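You operate a simulated robot arm through the tools that you are given. There is no shell and no other tool.

The job below is to be done with a simulated two-armed robot. You get a single attempt, and the scene is never put back.

## Task
Clamp the cover, seat and latch the new board, fit the pack last.
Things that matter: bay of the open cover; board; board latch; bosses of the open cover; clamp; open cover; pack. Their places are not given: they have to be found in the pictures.

The check looks at the end state, three seconds after you hand in, the way a careful person would. Anything else that was tipped, shoved, dropped, spilled or broken makes it a failure. Lids that push on must go on centred and level and be pressed home; caps that screw on are set level and turned clockwise until they are tight.

## Robot
Two 7-joint arms with three-finger grippers on one trunk that stands fixed in place. Base frame: the origin is at the foot of the trunk, x ahead of it, y to its left, z up; the work surface is at about z = 800. Lengths are in mm, angles in degrees, forces in N, time in s.
The left shoulder is at [30, 124, 1008], the right one opposite. With the tool pointing down near the work surface each hand reaches from about 100 to 780 mm from the base axis, measured 20 degrees to its own side. Payload 2.2 kg a hand.
Tool frame (each hand has its own): the origin (TCP) lies between the finger pads and is the grasp point; the fingertips stand 28 mm ahead of it; z points along the fingers, y is the line along which they close. The gripper opens to 102 mm. The gripper's body begins 71 mm behind the TCP.
Orientation is told as [roll, pitch, yaw] about the base's x, y, z axes, in that order, counted from this pose: with the fingers straight down and closing along the base's y, the tool's x points along the base's -x, its y along +y and its z along -z.

## Interface
- The arms move only by the tool send_rows. It takes "left_moves", "right_moves" or both (then of equal length, played together; a hand with none holds still); each is a list of rows, each a list of 7 numbers: the shift along the tool's x, y, z in units of 25 mm (1.0 is 25 mm), then the turn, a rotation vector about the tool's x, y, z in units of 4 degrees (1.0 is 4 degrees), then the opening in per cent of the stroke, from 0 (shut) to 100 (fully open). In form: [[dx, dy, dz, ax, ay, az, jaw], ...]. A call has 1 to 20 rows; each row shifts and turns the commanded pose from where the row before left it, along the tool's axes as they then stand. A call with a number of a shift or a turn outside -1 to 1 is refused whole. Each row takes 0.2 s and may step no farther than 50 mm and 8.6 degrees from the row before; otherwise, or with a gripper value out of range, the whole call is refused. Where a pose cannot be reached the arm comes as near as it can. A force on the tool above 90 N (or 10 N above the force at the start of the call, whichever is more), or a blocked arm, ends the call early, and 0.2 s more pass. Each finger halts on what it meets, pressing with about 28 N; the grip force reading is that of the motor and also rises with nothing between the fingers. The clock runs only during rows and for 0.2 s after the last one: add rows that do not move to give the fingers time. The reply holds the time, the measured pose of the TCP, the force on the tool along the base axes, the opening and the grip force, in the units named above and with some noise, with the torque about the TCP (base axes, N m) and any sound that the robot's microphone picked up, and new pictures: "pictures" is both (left out), scene, wrist or none (wrist: the cameras of the hands that moved).
- Cameras (640 x 400 px; columns grow to the right, rows downward): "scene" is now at [35, 38.2, 1719.1]; the picture's right is [0.49, -0.87, 0.00], its down [-0.70, -0.39, -0.60] and it looks along [0.53, 0.29, -0.80] (base axes); focal length 319 px, centre (320, 200). "left" rides on the left gripper at [72, 38, -86] in its tool frame; the picture's right is [-0.46, 0.89, 0.00], its down [-0.60, -0.32, -0.73] and it looks along [-0.65, -0.34, 0.68] (tool axes); focal length 256 px, centre (320, 200). "right" rides on the right gripper at [69, 44, -86] in its tool frame; the picture's right is [-0.53, 0.84, 0.00], its down [-0.58, -0.37, -0.73] and it looks along [-0.62, -0.39, 0.68] (tool axes); focal length 256 px, centre (320, 200).
- slide_trunk(by): slides the trunk up (or, below 0, down) by that many mm; the arms and the scene camera ride with it, the base frame stays. It gives what a move gives, with no picture.
- aim_head(pan, tilt): turns the head with the scene camera to pan (to the left, within 143 degrees either way) and tilt (down, from -29 to 69), counted from straight ahead of the robot. It gives what a move gives, and a new picture of the scene camera.
- measure_at(camera, pixels): for up to 12 pixels [column, row] of the newest picture of that camera ("zoom" is the newest enlarged one), the place [x, y, z] in the base frame of the surface seen there, good to about 3 mm. No time passes.
- enlarge(camera, box): a new picture of the part [left, top, right, bottom] of that camera's present view, enlarged. No time passes.
- sign_off(): hands the job in; it is judged then, once.

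Unless the task says otherwise, let go and move clear before handing in.

The tools are called after "Request:" as name(argument=value, ...) on one line, values as JSON. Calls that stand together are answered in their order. send_rows: Moves the arms, as the interface text tells. Its arguments: {"type":"object","properties":{"left_moves":{"type":"array","items":{"type":"array","items":{"type":"number"}}},"right_moves":{"type":"array","items":{"type":"array","items":{"type":"number"}}},"pictures":{"type":"string","enum":["both","scene","wrist","none"]}},"required":[]} The other tools are called the same way: slide_trunk (by) slides the trunk up or down; aim_head (pan, tilt) turns the head that bears the scene camera; measure_at (camera, pixels) gives the place of the surface under pixels of a picture; enlarge (camera, box) takes an enlarged picture of a part of a camera's view; sign_off () hands the job in.

At the start:

```text
time_s: 0.0
left_tool_pos: [410.0, 391.2, 1101.7]
left_orientation: [0.1, 0.0, 0.0]
left_ft_force: [-0.3, -0.1, -0.1]
left_moment: [0.01, 0.0, -0.02]
left_opening: 102.1
left_finger_force: 0.1
right_tool_pos: [529.6, -42.9, 1145.7]
right_orientation: [0.1, 0.0, 0.1]
right_ft_force: [0.5, 1.0, -0.1]
right_moment: [0.0, 0.0, 0.0]
right_opening: 101.7
right_finger_force: 0.0
trunk travel left (down, up): [-250.0, 290.0]
head pan, tilt: [29.0, 53.0]
```

scene: 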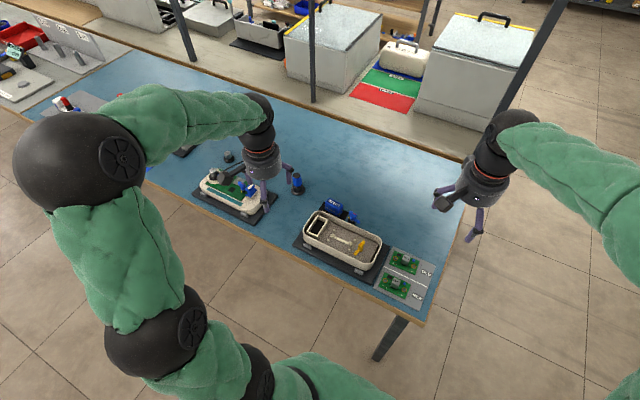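
right: 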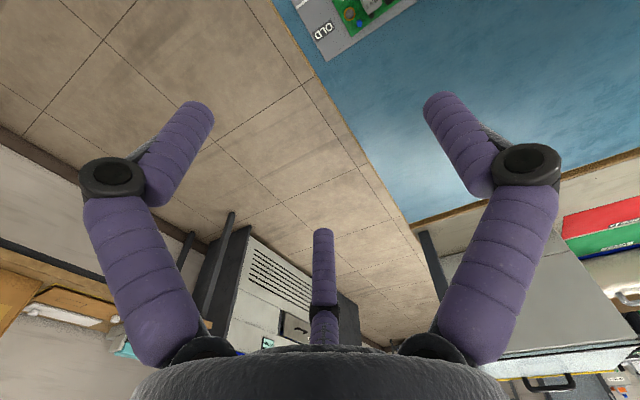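
left: 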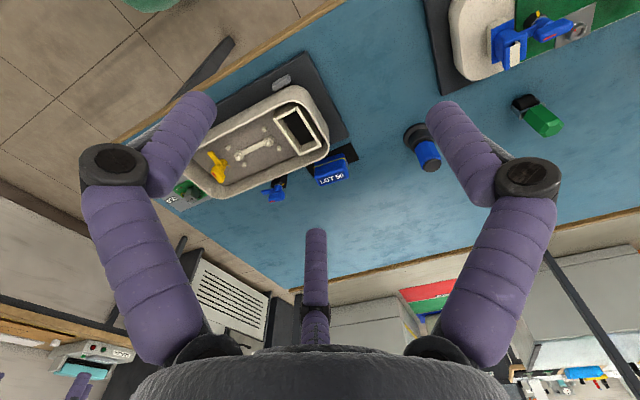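

The scene shows an open cover (tray) near (342,240), boards on a mat near (405,262) and (397,285), a second assembly near (235,195), and a blue pack near (340,208). I'll enlarge these areas before moving anything.

Request:
enlarge(camera="scene", box=[280, 180, 450, 310])

Request:
enlarge(camera="scene", box=[180, 130, 320, 230])

Request:
enlarge(camera="left", box=[140, 40, 480, 250])

Request:
enlarge(camera="left", box=[420, 0, 640, 140])

```text
3.08 times, centred on (365, 245) of scene
```

zoom: 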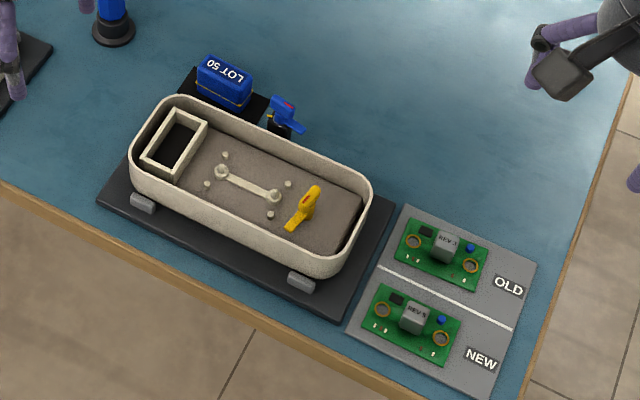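

```text
4.00 times, centred on (250, 180) of scene
```

zoom: 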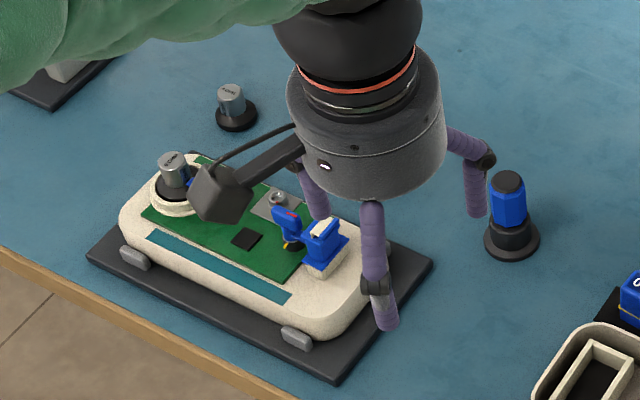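

```text
1.88 times, centred on (310, 145) of left
```

zoom: 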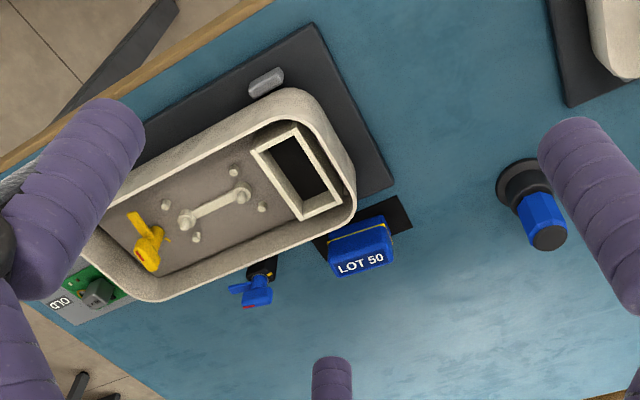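

```text
2.86 times, centred on (530, 70) of left
```

zoom: 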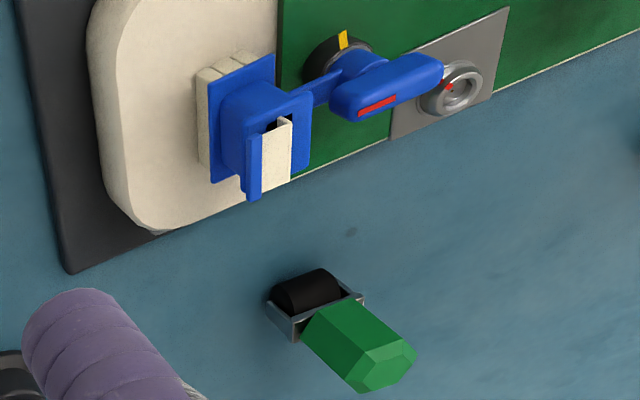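

Zooms show the tray with a yellow latch, bosses, a bay, a blue lever beside it (likely the clamp), the LOT 50 pack and the OLD/NEW boards. I'll measure the key points next.

Request:
enlarge(camera="scene", box=[280, 180, 450, 310])

Request:
measure_at(camera="zoom", pixels=[[222, 172], [274, 196], [310, 193], [295, 222], [285, 108], [300, 130], [225, 85], [250, 85], [173, 145], [383, 310], [440, 338], [415, 316]])

Request:
measure_at(camera="zoom", pixels=[[144, 204], [301, 282], [100, 200], [340, 315], [390, 205], [170, 100], [335, 270], [140, 185], [370, 185], [250, 215], [340, 200], [480, 360]])

```text
3.08 times, centred on (365, 245) of scene
```

zoom: 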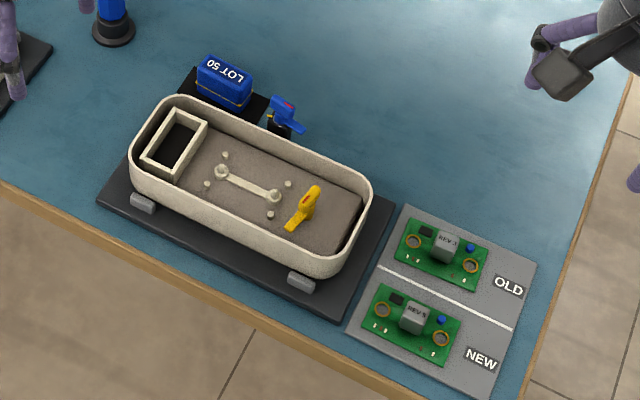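

```text
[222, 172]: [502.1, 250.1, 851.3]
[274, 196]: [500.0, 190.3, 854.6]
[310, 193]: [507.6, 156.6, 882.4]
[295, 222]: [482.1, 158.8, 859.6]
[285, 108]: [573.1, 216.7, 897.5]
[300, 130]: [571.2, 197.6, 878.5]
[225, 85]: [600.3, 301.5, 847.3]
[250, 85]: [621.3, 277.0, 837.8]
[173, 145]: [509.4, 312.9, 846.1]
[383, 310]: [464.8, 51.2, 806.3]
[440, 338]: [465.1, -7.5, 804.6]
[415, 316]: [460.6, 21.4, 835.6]
```

```text
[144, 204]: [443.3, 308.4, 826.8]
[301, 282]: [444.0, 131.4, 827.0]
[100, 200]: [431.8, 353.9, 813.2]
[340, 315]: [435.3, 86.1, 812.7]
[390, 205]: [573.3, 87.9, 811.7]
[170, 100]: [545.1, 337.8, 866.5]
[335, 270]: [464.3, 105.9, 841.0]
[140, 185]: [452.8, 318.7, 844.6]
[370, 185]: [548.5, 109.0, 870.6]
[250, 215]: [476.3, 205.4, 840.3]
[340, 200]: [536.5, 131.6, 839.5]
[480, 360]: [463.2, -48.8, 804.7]
```

The fixture is aligned with the base axes (long side along y, tray bosses near (501,250) and (500,190)), and the NEW board's rings are near (465,51) and (465,-7). I'll bring the left wrist camera in closer to look at the tray, clamp and pack.

Request:
send_rows(left_moves=[[0.5, -0.91, 1, 0, 0, 0, 100], [0.5, -0.91, 1, 0, 0, 0, 100], [0.5, -0.91, 1, 0, 0, 0, 100], [0.5, -0.91, 1, 0, 0, 0, 100], [0, 0, 0, 0, 0, 0, 100]])

```text
time_s: 1.2
left_tool_pos: [358.7, 298.9, 1002.2]
left_orientation: [0.0, 0.0, 0.0]
left_ft_force: [-0.3, 0.1, -0.3]
left_moment: [-0.01, 0.02, 0.02]
left_opening: 102.1
left_finger_force: 0.0
right_tool_pos: [529.7, -43.5, 1147.1]
right_orientation: [0.0, 0.0, 0.0]
right_ft_force: [-0.3, -0.7, -0.8]
right_moment: [-0.03, 0.01, 0.01]
right_opening: 101.8
right_finger_force: 0.0
trunk travel left (down, up): [-250.0, 290.0]
head pan, tilt: [29.0, 53.0]
```

scene: 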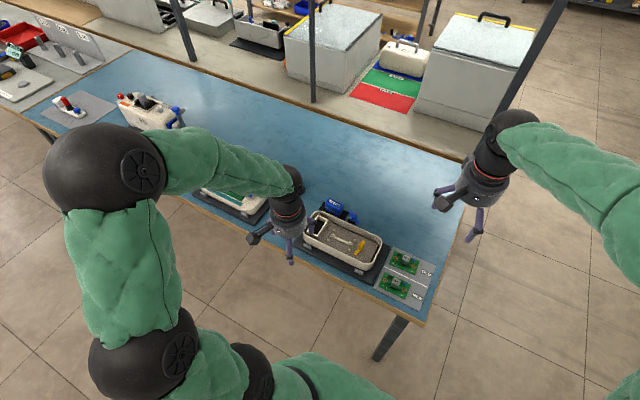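
left: 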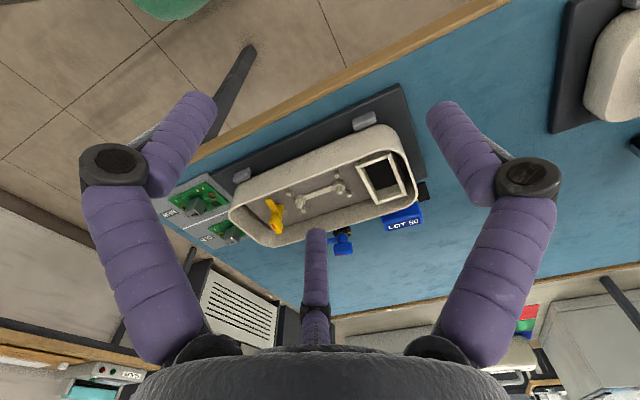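

The tray is in view at (320,185), and three purple finger-like shapes surround the frame (tips near (197,105), (443,112) and (316,238)). I'll measure them to learn the real gripper geometry and zoom on the tray.

Request:
measure_at(camera="left", pixels=[[197, 105], [443, 112], [316, 238], [120, 215], [510, 215], [316, 325], [165, 160], [470, 160], [150, 300], [500, 300]])

Request:
enlarge(camera="left", box=[215, 100, 435, 260])

Request:
send_rows(left_moves=[[0, 0, 0, 0, 0, 0, 30], [0, 0, 0, 0, 0, 0, 30], [0, 0, 0, 0, 0, 0, 30]])

```text
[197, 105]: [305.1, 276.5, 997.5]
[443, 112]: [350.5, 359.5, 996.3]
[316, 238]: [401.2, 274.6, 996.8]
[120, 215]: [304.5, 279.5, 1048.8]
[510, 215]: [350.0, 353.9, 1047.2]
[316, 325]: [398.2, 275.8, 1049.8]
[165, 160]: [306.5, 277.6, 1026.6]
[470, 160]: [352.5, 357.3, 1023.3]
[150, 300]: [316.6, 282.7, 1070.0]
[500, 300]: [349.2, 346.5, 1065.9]
```

```text
2.50 times, centred on (325, 180) of left
```

zoom: 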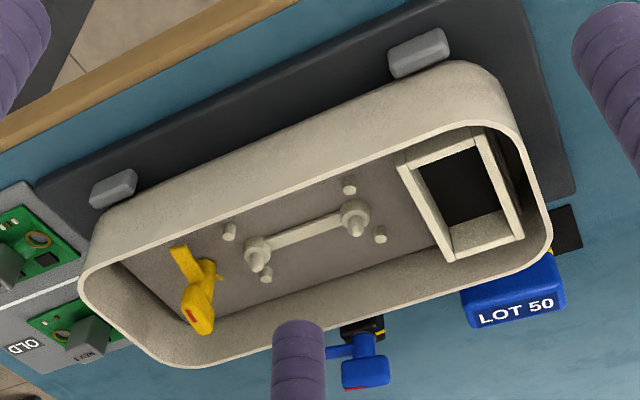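

```text
time_s: 2.0
left_tool_pos: [358.5, 298.3, 1002.7]
left_orientation: [-0.1, 0.0, 0.0]
left_ft_force: [-0.8, 0.0, 0.3]
left_moment: [0.01, 0.0, 0.01]
left_opening: 30.8
left_finger_force: 0.1
right_tool_pos: [528.8, -43.7, 1145.8]
right_orientation: [0.0, 0.1, 0.1]
right_ft_force: [0.1, -0.1, 0.0]
right_moment: [0.02, 0.0, -0.01]
right_opening: 101.9
right_finger_force: 0.0
trunk travel left (down, up): [-250.0, 290.0]
head pan, tilt: [29.0, 53.0]
```

scene: 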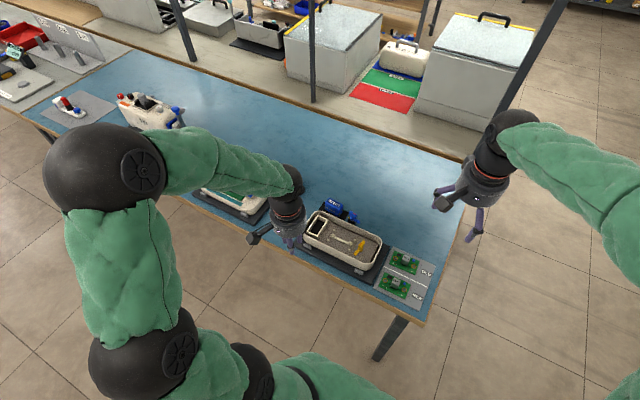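
left: 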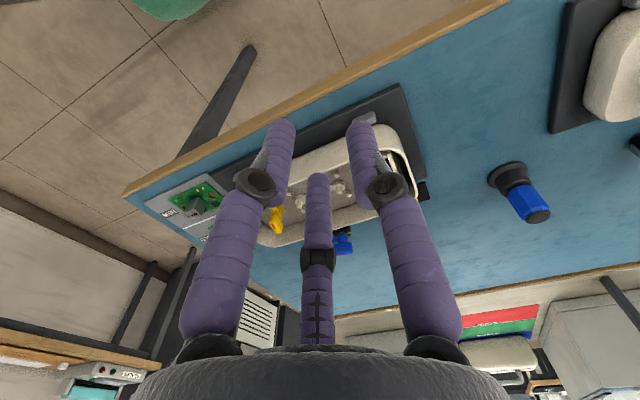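

The enlarged view is sharp, so I'll use strong enlargements of the scene camera on the clamp (about (353,215)), latch (about (361,244)), bosses and boards.

Request:
enlarge(camera="scene", box=[335, 200, 375, 225])

Request:
enlarge(camera="scene", box=[325, 220, 389, 260])

Request:
enlarge(camera="scene", box=[365, 245, 445, 305])

Request:
enlarge(camera="left", box=[320, 225, 368, 255])

```text
16.00 times, centred on (355, 212) of scene
```

zoom: 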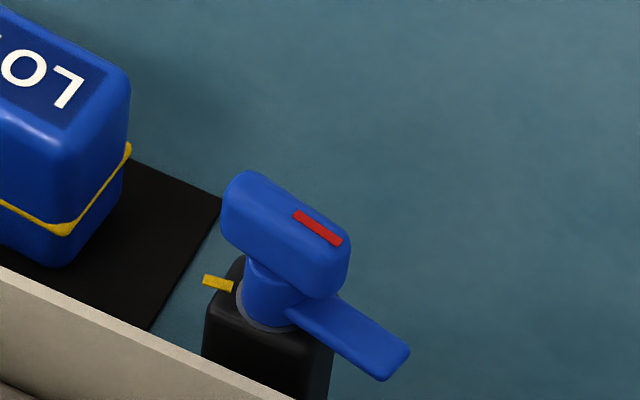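

```text
10.00 times, centred on (357, 240) of scene
```

zoom: 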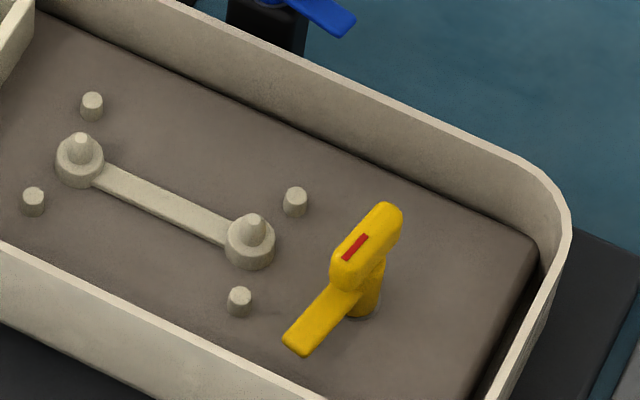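

```text
6.67 times, centred on (405, 275) of scene
```

zoom: 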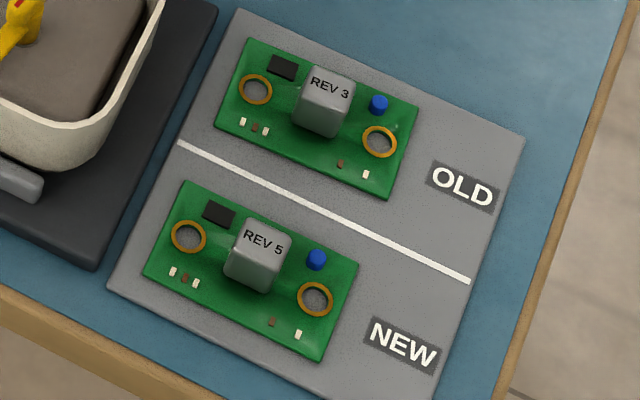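

```text
13.33 times, centred on (344, 240) of left
```

zoom: 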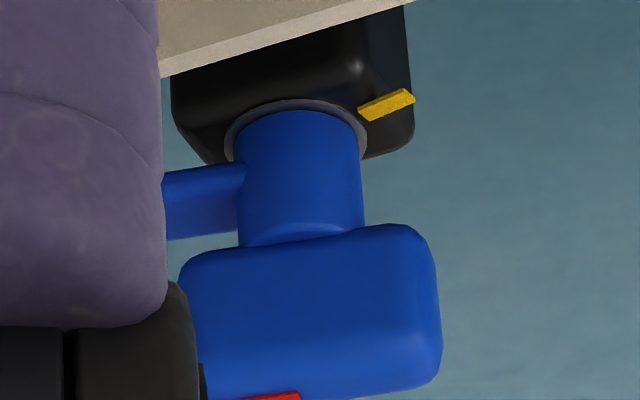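

The clamp (blue handle with a red mark, paddle pointing toward −y, yellow mark on its pedestal) and the yellow latch (paddle pointing toward −x) are both rotary. The NEW board is REV 5. I'll measure the clamp in detail from the zoom.

Request:
enlarge(camera="scene", box=[335, 200, 375, 225])

Request:
measure_at(camera="zoom", pixels=[[245, 178], [340, 232], [228, 205], [333, 285], [318, 228], [285, 215], [395, 355], [375, 375], [330, 310], [218, 283], [210, 345], [325, 370]])

Request:
measure_at(camera="zoom", pixels=[[250, 320], [270, 300], [240, 285], [100, 320], [200, 370], [30, 290], [60, 200], [120, 90], [10, 20], [60, 50], [100, 180], [180, 250]])

```text
16.00 times, centred on (355, 212) of scene
```

zoom: 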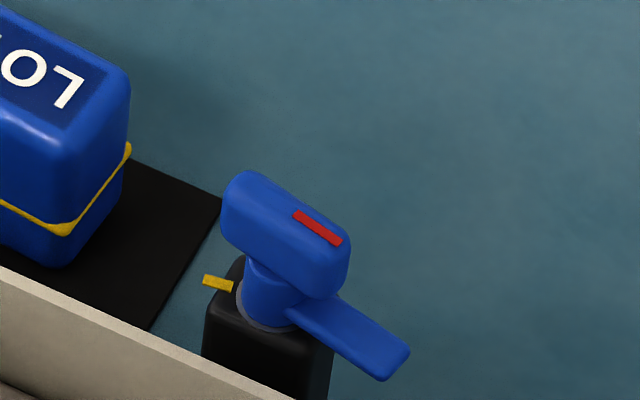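

```text
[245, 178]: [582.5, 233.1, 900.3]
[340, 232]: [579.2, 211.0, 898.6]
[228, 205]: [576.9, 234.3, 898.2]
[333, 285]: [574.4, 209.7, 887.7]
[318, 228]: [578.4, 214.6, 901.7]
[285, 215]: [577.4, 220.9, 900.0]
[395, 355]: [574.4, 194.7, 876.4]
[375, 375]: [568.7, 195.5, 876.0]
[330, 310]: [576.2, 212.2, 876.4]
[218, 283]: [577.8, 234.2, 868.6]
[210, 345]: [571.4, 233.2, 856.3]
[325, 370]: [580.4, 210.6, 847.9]
```

```text
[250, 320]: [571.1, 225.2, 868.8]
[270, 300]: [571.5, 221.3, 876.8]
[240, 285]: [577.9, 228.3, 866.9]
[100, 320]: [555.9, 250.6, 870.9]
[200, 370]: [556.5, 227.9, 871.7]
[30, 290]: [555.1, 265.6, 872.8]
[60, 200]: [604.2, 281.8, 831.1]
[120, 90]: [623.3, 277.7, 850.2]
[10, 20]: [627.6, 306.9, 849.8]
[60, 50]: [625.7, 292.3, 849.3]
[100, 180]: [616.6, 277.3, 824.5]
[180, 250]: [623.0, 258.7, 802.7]
```

The clamp handle is at about (578,221), top z≈901, with its paddle pointing −y at z≈876 and the cover's rim at x≈556, z≈871. I'll compare with the other unit's lever and look at the yellow latch closely.

Request:
enlarge(camera="scene", box=[195, 155, 291, 215])

Request:
enlarge(camera="scene", box=[40, 80, 200, 180])

Request:
enlarge(camera="scene", box=[345, 235, 377, 255])

Request:
measure_at(camera="zoom", pixels=[[460, 150], [400, 260], [450, 140], [345, 245], [330, 290], [150, 370], [200, 390], [380, 305], [240, 330], [470, 200], [420, 330], [290, 330]])

```text
6.67 times, centred on (243, 185) of scene
```

zoom: 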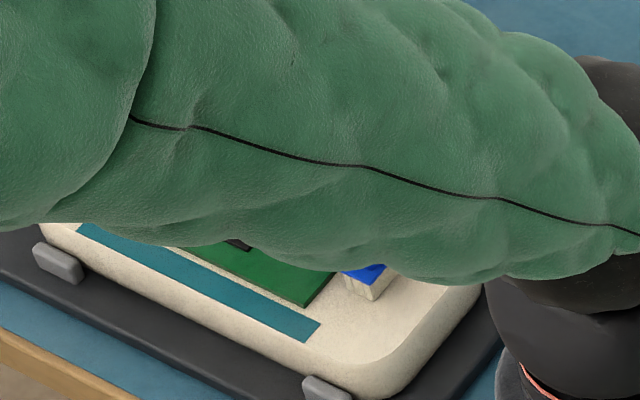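

```text
4.00 times, centred on (120, 130) of scene
```

zoom: 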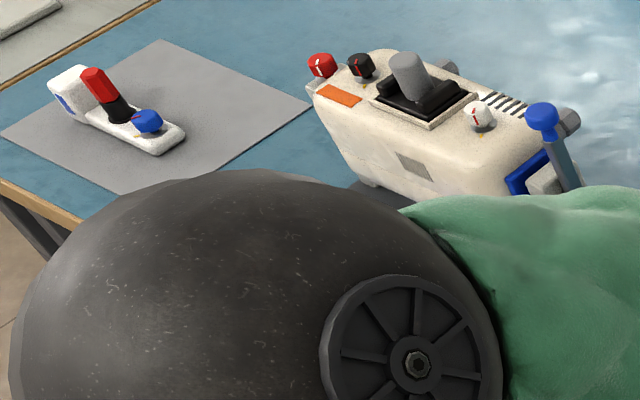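

```text
16.00 times, centred on (361, 245) of scene
```

zoom: 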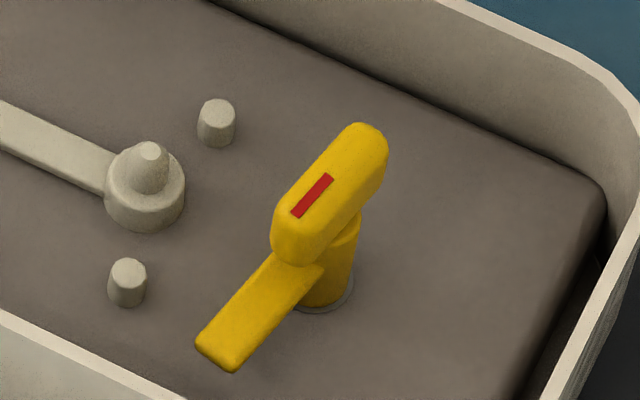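

```text
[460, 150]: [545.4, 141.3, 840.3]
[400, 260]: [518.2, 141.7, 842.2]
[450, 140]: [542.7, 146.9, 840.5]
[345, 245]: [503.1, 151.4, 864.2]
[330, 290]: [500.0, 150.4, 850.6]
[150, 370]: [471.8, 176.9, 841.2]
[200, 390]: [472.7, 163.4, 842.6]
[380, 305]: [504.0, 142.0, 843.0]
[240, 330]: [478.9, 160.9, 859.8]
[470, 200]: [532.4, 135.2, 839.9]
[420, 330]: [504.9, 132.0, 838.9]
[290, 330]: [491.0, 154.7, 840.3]
```

The latch handle runs along x with the red mark at its −x end, and the paddle points −x. I'll measure it, then check the small tab at its hub from the left camera.

Request:
measure_at(camera="zoom", pixels=[[355, 132], [380, 150], [285, 210], [275, 250], [312, 195], [335, 170], [202, 342], [232, 365], [265, 285], [330, 260], [148, 155], [145, 200]])

Request:
enlarge(camera="left", box=[250, 190, 314, 240])

Request:
enlarge(camera="scene", box=[300, 210, 348, 250])

```text
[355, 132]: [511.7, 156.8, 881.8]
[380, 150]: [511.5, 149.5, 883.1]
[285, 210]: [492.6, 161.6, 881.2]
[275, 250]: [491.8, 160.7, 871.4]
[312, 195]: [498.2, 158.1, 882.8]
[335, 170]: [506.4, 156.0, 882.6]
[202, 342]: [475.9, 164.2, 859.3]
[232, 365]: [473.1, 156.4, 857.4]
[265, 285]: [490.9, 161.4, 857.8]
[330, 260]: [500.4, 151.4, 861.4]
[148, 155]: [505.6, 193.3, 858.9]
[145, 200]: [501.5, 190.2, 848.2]
```

```text
8.00 times, centred on (282, 215) of left
```

zoom: 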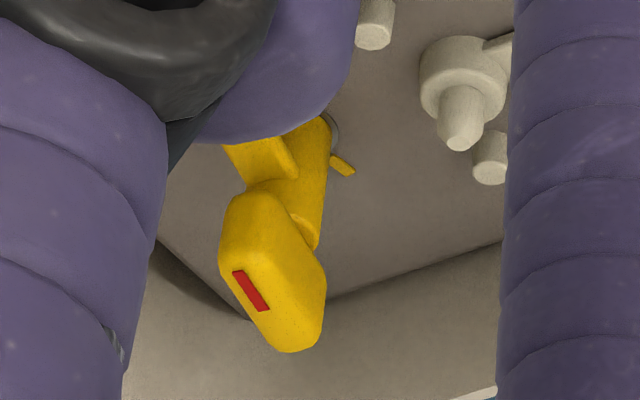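

```text
10.00 times, centred on (324, 230) of scene
```

zoom: 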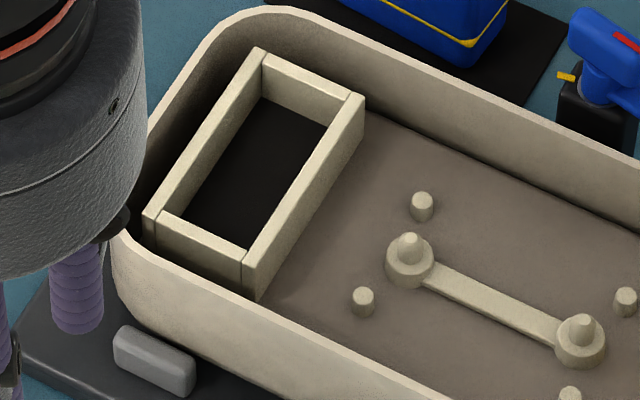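

A small yellow tab sits at the latch hub base, visible at left pixel about (285,211). I'll measure it relative to the hub to see which direction it marks.

Request:
measure_at(camera="left", pixels=[[284.0, 209.5], [284.8, 210.7], [285.8, 211.5], [283.5, 206.0], [284.2, 207.5], [281, 203.5]])

Request:
measure_at(camera="zoom", pixels=[[260, 55], [355, 97], [150, 215], [245, 260], [215, 235], [310, 175], [225, 185], [180, 200], [340, 130], [265, 110], [250, 150], [195, 215]])

```text
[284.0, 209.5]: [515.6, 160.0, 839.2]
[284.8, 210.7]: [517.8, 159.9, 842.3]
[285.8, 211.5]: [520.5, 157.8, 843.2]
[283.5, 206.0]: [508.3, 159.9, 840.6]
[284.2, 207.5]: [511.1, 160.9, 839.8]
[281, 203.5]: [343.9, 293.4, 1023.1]
```

```text
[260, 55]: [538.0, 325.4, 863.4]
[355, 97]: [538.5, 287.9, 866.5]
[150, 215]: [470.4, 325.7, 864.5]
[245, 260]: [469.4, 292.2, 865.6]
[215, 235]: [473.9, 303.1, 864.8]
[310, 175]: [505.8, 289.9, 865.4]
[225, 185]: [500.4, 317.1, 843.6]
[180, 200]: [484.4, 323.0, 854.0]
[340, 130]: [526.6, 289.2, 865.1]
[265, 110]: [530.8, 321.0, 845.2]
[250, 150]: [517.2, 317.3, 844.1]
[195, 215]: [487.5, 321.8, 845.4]
```

Both tabs lie opposite the paddles (clamp tab at +y, latch tab at +x). So each lever needs a clockwise quarter turn: the clamp paddle from −y to −x over the rim, and the latch paddle from −x to +y over the board. I'll move the left hand above the clamp while yawing it, and pull the right hand back.

Request:
send_rows(left_moves=[[-0.9, -0.33, 0, 0, 0, 0, 30], [-0.9, -0.33, 0, 0, 0, 0, 30], [-0.9, -0.33, 0, 0, 0, 0, 30], [-0.9, -0.33, 0, 0, 0, 0, 30], [-0.9, -0.33, 0, 0, 0, 0, 30], [-0.9, -0.33, 0, 0, 0, 0, 30], [-0.9, -0.33, 0, 0, 0, 0, 30], [-0.9, -0.33, 0, 0, 0, 0, 30], [-0.9, -0.33, 0, 0, 0, 0, 30], [0, 0, 0, 0, 0, -1, 30], [0, 0, 0, 0, 0, -1, 30], [0, 0, 0, 0, 0, -1, 30], [0, 0, 0, 0, 0, -1, 30], [0, 0, 0, 0, 0, -1, 30], [0, 0, 0, 0, 0, -1, 30], [0, 0, 0, 0, 0, -1, 30], [0, 0, 0, 0, 0, -1, 30], [0, 0, 0, 0, 0, -1, 30], [0, 0, 0, 0, 0, -1, 30], [0, 0, 0, 0, 0, -1, 30]], right_moves=[[0.35, -0.66, 0, 0, 0, 0, 100], [0.35, -0.66, 0, 0, 0, 0, 100], [0.35, -0.66, 0, 0, 0, 0, 100], [0.35, -0.66, 0, 0, 0, 0, 100], [0.35, -0.66, 0, 0, 0, 0, 100], [0.35, -0.66, 0, 0, 0, 0, 100], [0.35, -0.66, 0, 0, 0, 0, 100], [0.35, -0.66, 0, 0, 0, 0, 100], [0.35, -0.66, 0, 0, 0, 0, 100], [0, 0, 0, 0, 0, 0, 100], [0, 0, 0, 0, 0, 0, 100], [0, 0, 0, 0, 0, 0, 100], [0, 0, 0, 0, 0, 0, 100], [0, 0, 0, 0, 0, 0, 100], [0, 0, 0, 0, 0, 0, 100], [0, 0, 0, 0, 0, 0, 100], [0, 0, 0, 0, 0, 0, 100], [0, 0, 0, 0, 0, 0, 100], [0, 0, 0, 0, 0, 0, 100], [0, 0, 0, 0, 0, 0, 100]], pictures="scene")

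```text
time_s: 6.2
left_tool_pos: [561.9, 225.5, 1003.1]
left_orientation: [0.0, 0.0, 44.1]
left_ft_force: [0.1, -0.7, -0.3]
left_moment: [0.0, -0.02, -0.04]
left_opening: 30.2
left_finger_force: 0.1
right_tool_pos: [450.0, -193.7, 1146.1]
right_orientation: [0.1, 0.0, 0.1]
right_ft_force: [-0.6, 0.0, -0.6]
right_moment: [0.05, -0.01, -0.02]
right_opening: 101.9
right_finger_force: 0.0
trunk travel left (down, up): [-250.0, 290.0]
head pan, tilt: [29.0, 53.0]
```

scene: 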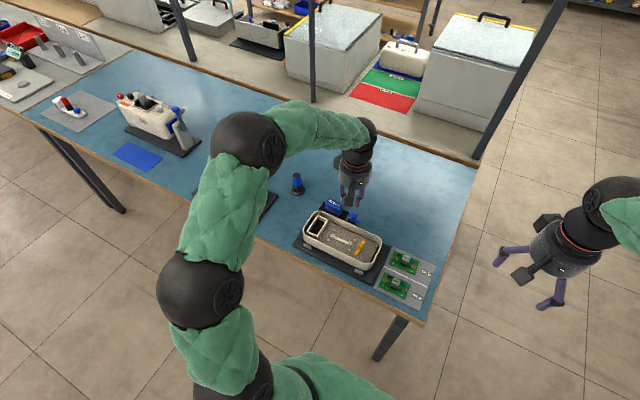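

The left hand is at (562,225.5,1003), yaw 44°, and the right hand is clear. I'll finish the yaw to 90° and centre over the clamp handle at (578,221).

Request:
send_rows(left_moves=[[0, 0, 0, 0, 0, -1, 30], [0, 0, 0, 0, 0, -1, 30], [0, 0, 0, 0, 0, -1, 30], [0, 0, 0, 0, 0, -1, 30], [0, 0, 0, 0, 0, -1, 30], [0, 0, 0, 0, 0, -1, 30], [0, 0, 0, 0, 0, -1, 30], [0, 0, 0, 0, 0, -1, 30], [0, 0, 0, 0, 0, -1, 30], [0, 0, 0, 0, 0, -1, 30], [0, 0, 0, 0, 0, -1, 30], [0, 0, 0, 0, 0, -0.47, 30], [0.18, -0.64, 0.6, 0, 0, 0, 30], [0, 0, 0.8, 0, 0, 0, 30], [0, 0, 0, 0, 0, 0, 30]])

```text
time_s: 9.4
left_tool_pos: [577.5, 221.3, 967.6]
left_orientation: [0.0, -0.1, 89.9]
left_ft_force: [1.1, 0.1, -0.1]
left_moment: [0.02, 0.02, -0.01]
left_opening: 30.6
left_finger_force: 0.0
right_tool_pos: [450.6, -192.7, 1145.9]
right_orientation: [0.0, -0.1, 0.2]
right_ft_force: [-0.9, -0.2, 0.0]
right_moment: [0.01, 0.01, 0.01]
right_opening: 101.8
right_finger_force: 0.0
trunk travel left (down, up): [-250.0, 290.0]
head pan, tilt: [29.0, 53.0]
```

scene: 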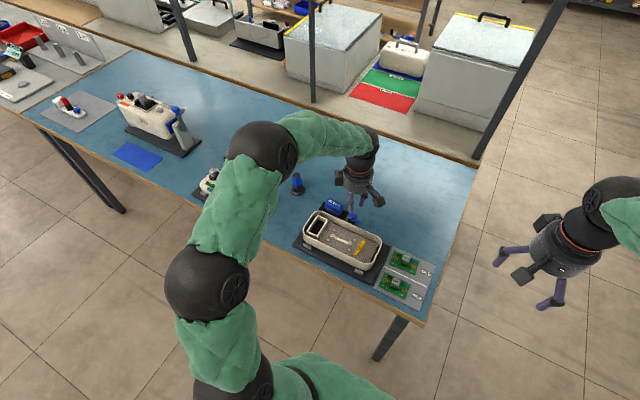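
left: 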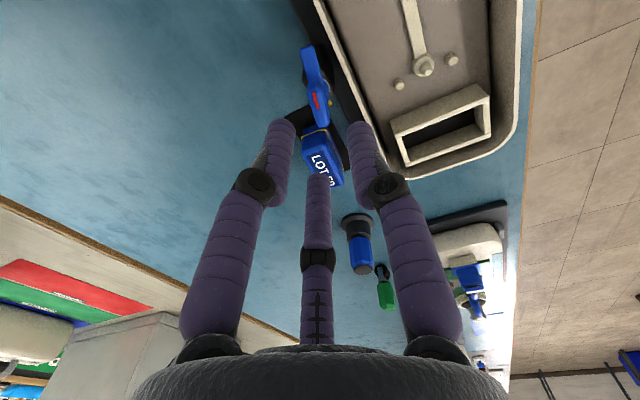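

The clamp handle appears at about (315,88) in the left picture, between the fingertips. I'll enlarge it and measure again from this second viewpoint before descending.

Request:
enlarge(camera="left", box=[280, 30, 360, 130])

Request:
enlarge(camera="left", box=[284, 50, 348, 90])

```text
4.00 times, centred on (320, 80) of left
```

zoom: 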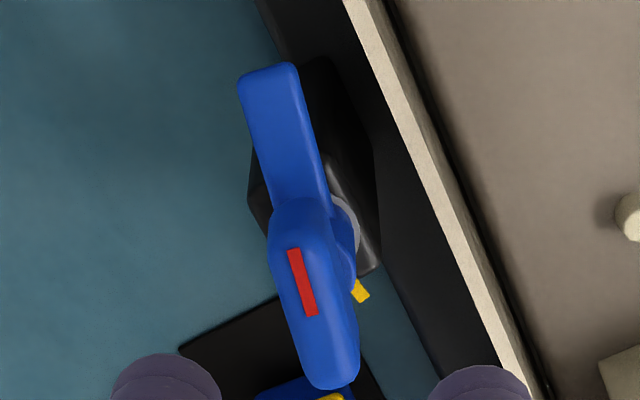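

```text
10.00 times, centred on (316, 70) of left
```

zoom: 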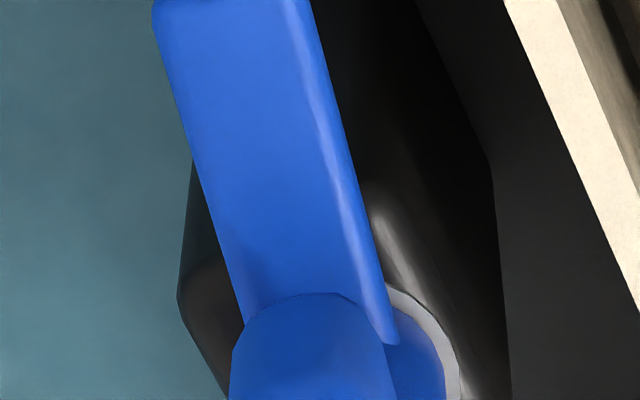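

From this view the handle spans about (307–330, 78–126) in the left picture. I'll measure its edges.

Request:
measure_at(camera="left", pixels=[[308.5, 85], [311, 100], [315, 115], [320, 125], [326, 122], [327, 110], [316, 100], [317, 82], [301.5, 50], [313, 47.5], [307, 65], [330, 115]])

```text
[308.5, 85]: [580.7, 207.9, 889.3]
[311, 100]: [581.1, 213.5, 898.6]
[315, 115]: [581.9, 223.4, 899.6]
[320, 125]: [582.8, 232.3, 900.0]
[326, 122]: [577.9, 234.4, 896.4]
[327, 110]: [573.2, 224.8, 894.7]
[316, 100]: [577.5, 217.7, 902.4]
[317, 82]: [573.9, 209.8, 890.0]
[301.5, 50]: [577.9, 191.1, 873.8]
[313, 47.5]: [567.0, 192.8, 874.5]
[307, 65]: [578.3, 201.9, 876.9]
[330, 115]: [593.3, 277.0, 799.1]
```

The handle is tilted about 9° (the −y end toward −x), centred near (578,221). I'll check the other unit's lever again for comparison before gripping.

Request:
enlarge(camera="left", box=[420, 200, 516, 340])

Request:
enlarge(camera="scene", box=[180, 130, 320, 230])

```text
2.86 times, centred on (468, 270) of left
```

zoom: 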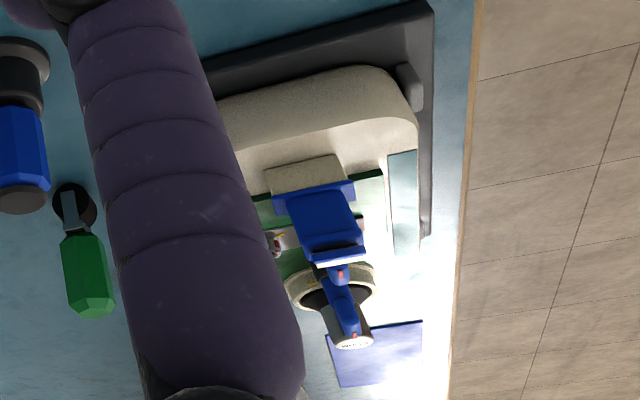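

```text
4.00 times, centred on (250, 180) of scene
```

zoom: 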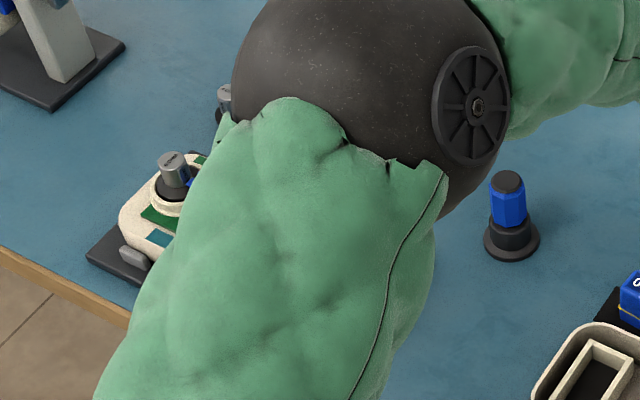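

The reference unit adds nothing clear, so I'm going by the mechanics: the paddle must swing over the rim. I'll align yaw to about 81° and descend around the handle, with fingertips stopping near z=884, above the paddle.

Request:
send_rows(left_moves=[[0, 0, 0, 0, 0, 0.75, 30], [0, 0, 0, 0, 0, 0.75, 30], [0, 0, 0, 0, 0, 0.75, 30], [0, 0, 0.6, 0, 0, 0, 30], [0, 0, 0.6, 0, 0, 0, 30], [0, 0, 0.6, 0, 0, 0, 30], [0, 0, 0.42, 0, 0, 0, 30], [0, 0, 0, 0, 0, 0, 30]])

```text
time_s: 11.2
left_tool_pos: [578.6, 223.0, 913.6]
left_orientation: [0.0, 0.0, 80.8]
left_ft_force: [0.8, -0.2, 0.4]
left_moment: [-0.02, 0.0, 0.03]
left_opening: 30.3
left_finger_force: 0.0
right_tool_pos: [450.3, -193.5, 1146.2]
right_orientation: [-0.1, 0.0, 0.0]
right_ft_force: [0.4, 0.2, -0.8]
right_moment: [0.03, 0.0, 0.03]
right_opening: 101.9
right_finger_force: 0.1
trunk travel left (down, up): [-250.0, 290.0]
head pan, tilt: [29.0, 53.0]
```

scene: 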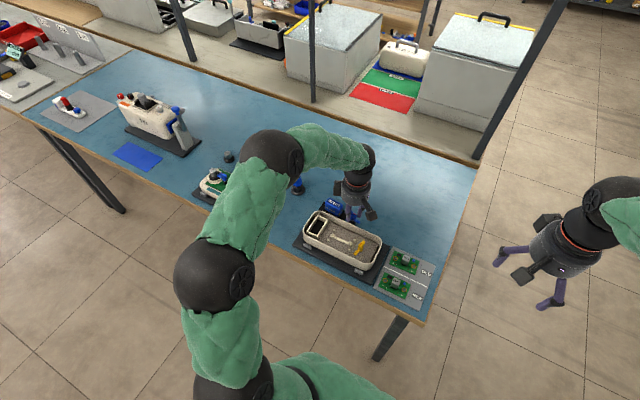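
left: 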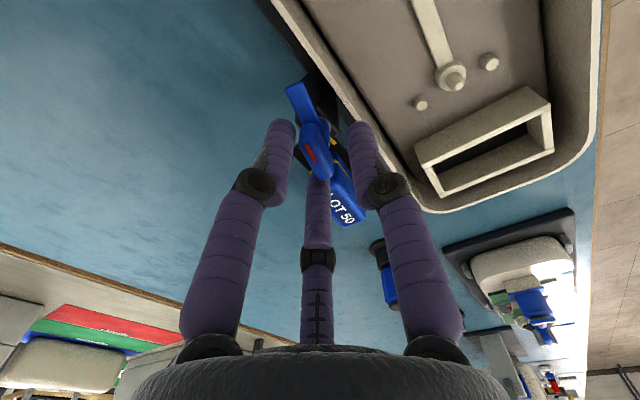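

The hand is at z=913.6 with the handle (about (315,150)) between the fingers and no contact force. I'll close the jaw and read the opening.

Request:
send_rows(left_moves=[[0, 0, 0, 0, 0, 0, 0], [0, 0, 0, 0, 0, 0, 0], [0, 0, 0, 0, 0, 0, 0]], pictures="wrist")

```text
time_s: 12.0
left_tool_pos: [583.0, 220.9, 913.5]
left_orientation: [-0.3, -0.1, 80.9]
left_ft_force: [23.2, -6.9, 6.5]
left_moment: [-0.89, -0.34, -0.12]
left_opening: 17.0
left_finger_force: 42.6
right_tool_pos: [451.6, -194.4, 1146.1]
right_orientation: [0.1, 0.2, -0.1]
right_ft_force: [0.1, 0.4, 0.1]
right_moment: [0.01, 0.0, 0.0]
right_opening: 101.8
right_finger_force: 0.1
trunk travel left (down, up): [-250.0, 290.0]
head pan, tilt: [29.0, 53.0]
```

left: 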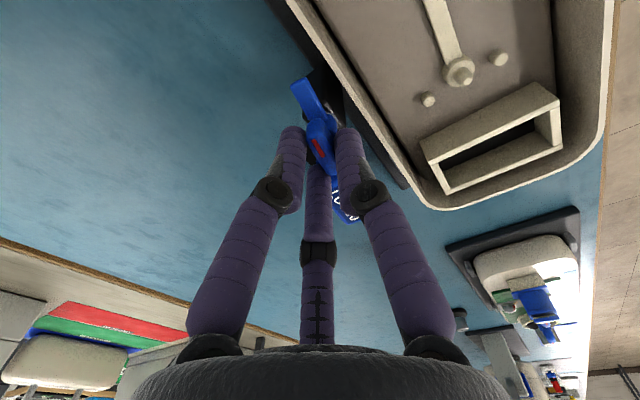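

The jaw stopped at 17 mm and the hand was pushed 4.4 mm in +x. That fits what the pictures show: three centring fingers, one at tool +y and two on the −y side, so the handle sits about 4.4 mm off the tool axis. I'll relax the command to the actual pose, then start the clockwise turn about the hub and watch the forces.

Request:
send_rows(left_moves=[[0.055, -0.187, 0, 0, 0, 0, 0], [0, 0, 0, 0, 0, 0, 0], [0.013, 0, 0, 0, 0, 1, 0], [0.013, 0, 0, 0, 0, 1, 0], [0.013, 0, 0, 0, 0, 1, 0], [0, 0, 0, 0, 0, 0, 0]], pictures="wrist")

```text
time_s: 13.4
left_tool_pos: [584.0, 220.9, 914.3]
left_orientation: [-0.4, -0.2, 69.0]
left_ft_force: [8.7, 8.9, 28.3]
left_moment: [-0.39, 0.26, -0.06]
left_opening: 17.3
left_finger_force: 42.6
right_tool_pos: [449.1, -193.8, 1146.7]
right_orientation: [-0.1, -0.1, 0.1]
right_ft_force: [-0.3, -0.5, 0.5]
right_moment: [-0.04, -0.01, 0.0]
right_opening: 101.9
right_finger_force: 0.1
trunk travel left (down, up): [-250.0, 290.0]
head pan, tilt: [29.0, 53.0]
```

left: 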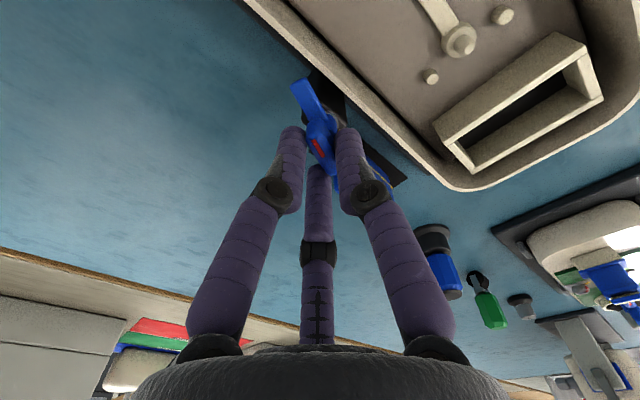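

The lever turned together with the gripper (yaw 69°) with almost no twisting torque, though there is 28 N of upward force on the tool. I'll raise the command slightly to relieve it and keep turning.

Request:
send_rows(left_moves=[[0.013, 0, -0.04, 0, 0, 1, 0], [0.013, 0, 0, 0, 0, 1, 0], [0.013, 0, 0, 0, 0, 1, 0], [0.013, 0, 0, 0, 0, 1, 0], [0.013, 0, 0, 0, 0, 1, 0], [0, 0, 0, 0, 0, 0, 0]], pictures="both")

```text
time_s: 14.8
left_tool_pos: [583.0, 220.0, 914.4]
left_orientation: [-0.2, 0.0, 48.8]
left_ft_force: [13.1, 14.1, 19.1]
left_moment: [0.53, -0.33, -0.1]
left_opening: 17.3
left_finger_force: 43.0
right_tool_pos: [450.0, -193.0, 1145.4]
right_orientation: [0.0, 0.0, 0.2]
right_ft_force: [-0.7, -0.4, 0.2]
right_moment: [-0.01, 0.01, 0.0]
right_opening: 102.1
right_finger_force: 0.1
trunk travel left (down, up): [-250.0, 290.0]
head pan, tilt: [29.0, 53.0]
```

scene: 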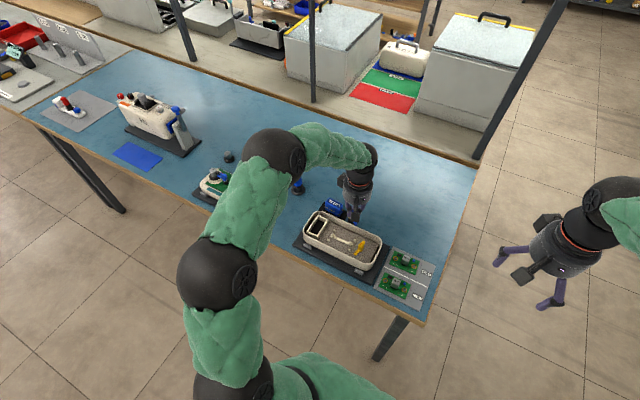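
left: 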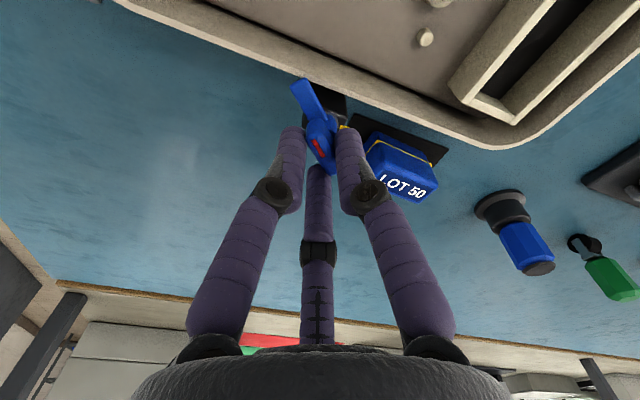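

The lever follows (yaw 48.8°) with moderate side force, which suggests the hub is nearer (579.5,222.5). I'll nudge the command by about 2 mm that way and continue the turn.

Request:
send_rows(left_moves=[[-0.1, 0, 0, 0, 0, 1, 0], [0.013, 0, 0, 0, 0, 1, 0], [0.013, 0, 0, 0, 0, 1, 0], [0.013, 0, 0, 0, 0, 1, 0], [0.013, 0, 0, 0, 0, 1, 0], [0.013, 0, 0, 0, 0, 1, 0], [0, 0, 0, 0, 0, 0, 0]], pictures="wrist")

```text
time_s: 16.4
left_tool_pos: [581.9, 217.2, 914.2]
left_orientation: [-0.1, -0.1, 24.9]
left_ft_force: [12.9, -3.2, 23.8]
left_moment: [-0.44, 0.79, -0.02]
left_opening: 17.5
left_finger_force: 42.6
right_tool_pos: [448.5, -193.8, 1145.8]
right_orientation: [0.0, 0.0, 0.0]
right_ft_force: [-0.3, 0.2, -0.8]
right_moment: [0.0, 0.04, 0.0]
right_opening: 101.9
right_finger_force: 0.1
trunk travel left (down, up): [-250.0, 290.0]
head pan, tilt: [29.0, 53.0]
```

left: 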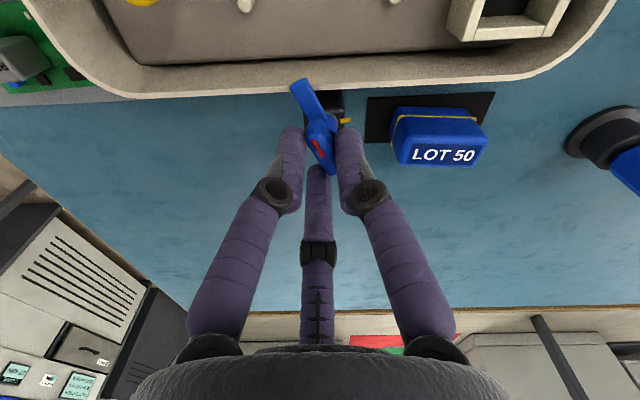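

Yaw is 24.9° and the paddle tip (about (300,85)) is starting over the rim. I'll continue the turn and watch for a stop or click.

Request:
send_rows(left_moves=[[-0.04, 0, 0, 0, 0, 1, 0], [0.013, 0, 0, 0, 0, 1, 0], [0.013, 0, 0, 0, 0, 1, 0], [0.013, 0, 0, 0, 0, 1, 0], [0, 0, 0, 0, 0, 0, 0]], pictures="wrist")

```text
time_s: 17.6
left_tool_pos: [581.0, 215.5, 912.8]
left_orientation: [0.0, 0.0, 8.9]
left_ft_force: [7.1, -12.3, 23.2]
left_moment: [-0.23, -0.36, -0.02]
left_opening: 17.3
left_finger_force: 43.1
right_tool_pos: [448.9, -194.2, 1147.1]
right_orientation: [0.1, 0.0, 0.0]
right_ft_force: [0.1, 0.3, 0.1]
right_moment: [0.01, -0.01, 0.04]
right_opening: 102.1
right_finger_force: 0.1
trunk travel left (down, up): [-250.0, 290.0]
head pan, tilt: [29.0, 53.0]
```

left: 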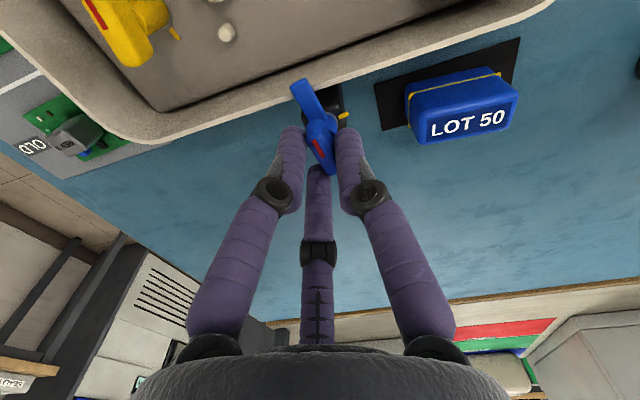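

Yaw is 8.9° with the paddle now over the rim and no stop yet. I'll continue in small steps to reach about −x and watch for resistance.

Request:
send_rows(left_moves=[[0.013, -0.05, 0, 0, 0, 1, 0], [0.013, 0, 0, 0, 0, 1, 0], [0, 0, 0, 0, 0, 0, 0]], pictures="wrist")

```text
time_s: 18.4
left_tool_pos: [580.5, 217.0, 913.6]
left_orientation: [0.1, -0.1, 0.9]
left_ft_force: [4.6, -9.3, 24.5]
left_moment: [-0.16, -0.02, -0.01]
left_opening: 17.4
left_finger_force: 42.6
right_tool_pos: [448.0, -194.2, 1146.3]
right_orientation: [0.1, 0.0, 0.2]
right_ft_force: [0.6, -0.8, 0.8]
right_moment: [-0.01, 0.05, 0.03]
right_opening: 102.3
right_finger_force: 0.0
trunk travel left (down, up): [-250.0, 290.0]
head pan, tilt: [29.0, 53.0]
```

left: 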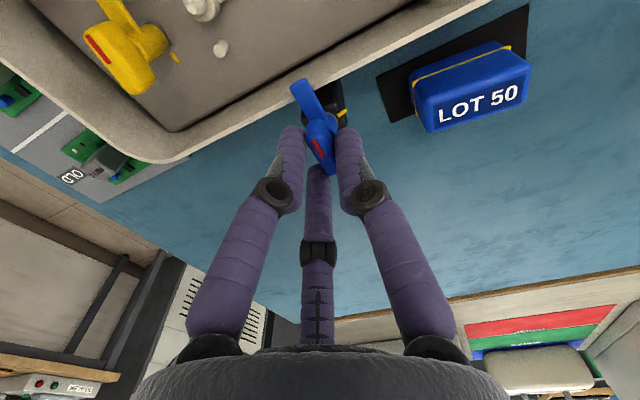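

Yaw is 0.9°. I'll enlarge the clamp to measure the paddle's direction relative to the rim.

Request:
enlarge(camera="left", box=[272, 60, 368, 180])

Request:
measure_at(camera="left", pixels=[[292, 90], [304, 82], [298, 86], [306, 102], [313, 125], [322, 122], [318, 150], [333, 165], [330, 118], [342, 113]])

Request:
enlarge(camera="scene", box=[325, 190, 389, 230])

```text
3.33 times, centred on (320, 120) of left
```

zoom: 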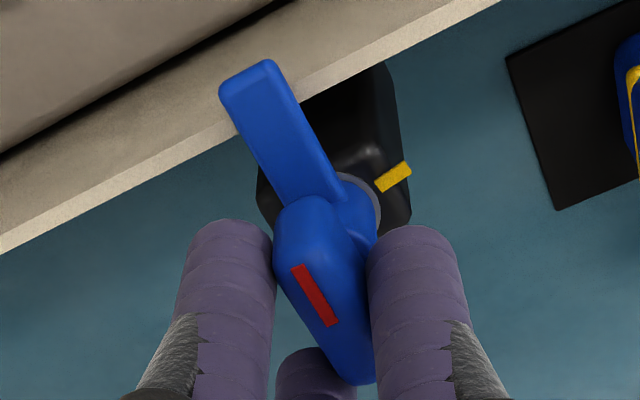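

```text
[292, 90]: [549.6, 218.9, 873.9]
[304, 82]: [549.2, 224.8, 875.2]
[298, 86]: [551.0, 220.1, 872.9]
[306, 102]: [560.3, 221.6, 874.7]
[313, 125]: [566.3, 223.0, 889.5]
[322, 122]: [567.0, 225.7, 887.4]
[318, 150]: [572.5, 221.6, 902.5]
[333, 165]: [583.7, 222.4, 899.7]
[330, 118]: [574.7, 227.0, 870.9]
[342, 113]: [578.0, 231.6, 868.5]
```

```text
10.00 times, centred on (357, 210) of scene
```

zoom: 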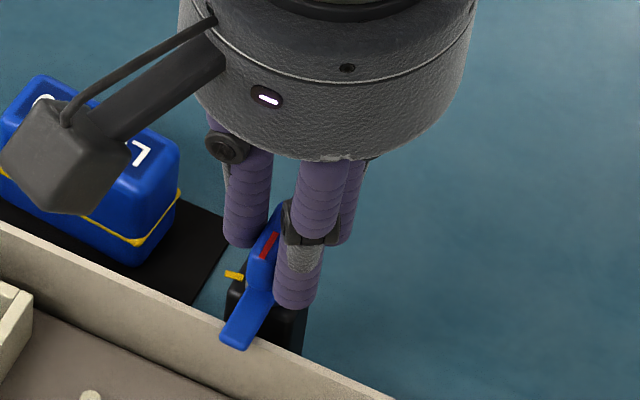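

The paddle now points straight along −x over the rim (tip at (549.5,222), z≈874). I'll test for a hard stop with a small extra turn.

Request:
send_rows(left_moves=[[0.013, 0, 0, 0, 0, 1, 0], [0, 0, 0, 0, 0, 0, 0]], pictures="none")

```text
time_s: 19.0
left_tool_pos: [581.0, 216.0, 913.8]
left_orientation: [0.2, -0.1, -3.0]
left_ft_force: [4.2, -8.4, 23.0]
left_moment: [-0.02, 0.22, 1.38]
left_opening: 17.5
left_finger_force: 43.6
right_tool_pos: [447.7, -195.1, 1145.9]
right_orientation: [0.0, 0.0, 0.1]
right_ft_force: [-0.2, 0.7, 0.1]
right_moment: [-0.02, -0.02, 0.01]
right_opening: 101.8
right_finger_force: 0.0
trunk travel left (down, up): [-250.0, 290.0]
head pan, tilt: [29.0, 53.0]
```

The torque jumped to 1.38 N m, so the clamp has reached its stop with the paddle over the rim. I'll ease back 2° to remove the wind-up, open, and lift clear.

Request:
send_rows(left_moves=[[0, 0, 0, 0, 0, -0.5, 0], [0, 0, 0, 0, 0, 0, 20], [0, 0, 0, 0, 0, 0, 32], [0, 0, 0, 0, 0, 0, 32], [0, 0, -0.5, 0, 0, 0, 32], [0, 0, -1, 0, 0, 0, 32], [0, 0, -1, 0, 0, 0, 32], [0, 0, -1, 0, 0, 0, 32]], pictures="both")

```text
time_s: 20.8
left_tool_pos: [579.7, 217.0, 1000.2]
left_orientation: [0.0, 0.0, -1.1]
left_ft_force: [0.6, 0.0, -0.5]
left_moment: [-0.03, -0.02, 0.02]
left_opening: 32.8
left_finger_force: 0.0
right_tool_pos: [448.6, -193.4, 1146.4]
right_orientation: [0.1, 0.0, 0.0]
right_ft_force: [-0.2, 0.0, -0.1]
right_moment: [-0.03, 0.0, -0.02]
right_opening: 101.9
right_finger_force: 0.0
trunk travel left (down, up): [-250.0, 290.0]
head pan, tilt: [29.0, 53.0]
```

scene: 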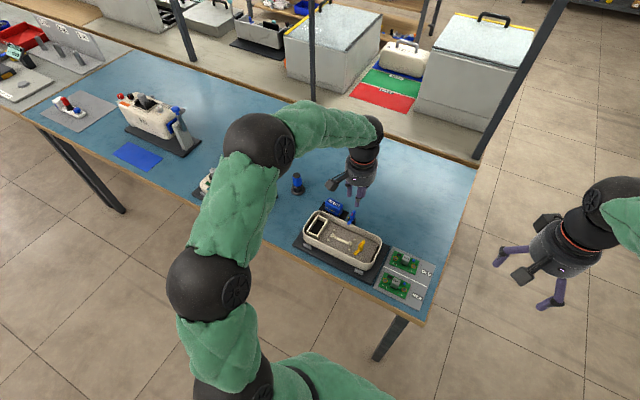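
left: 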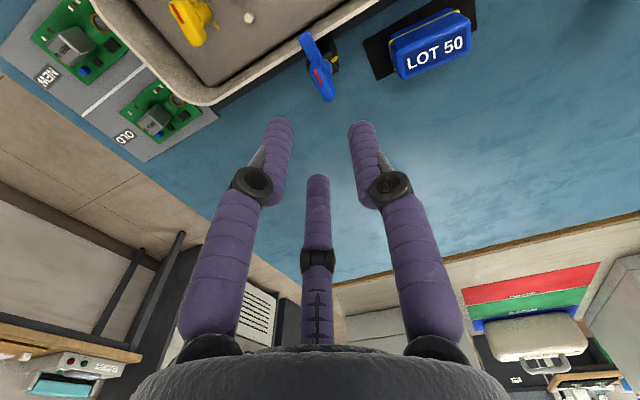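

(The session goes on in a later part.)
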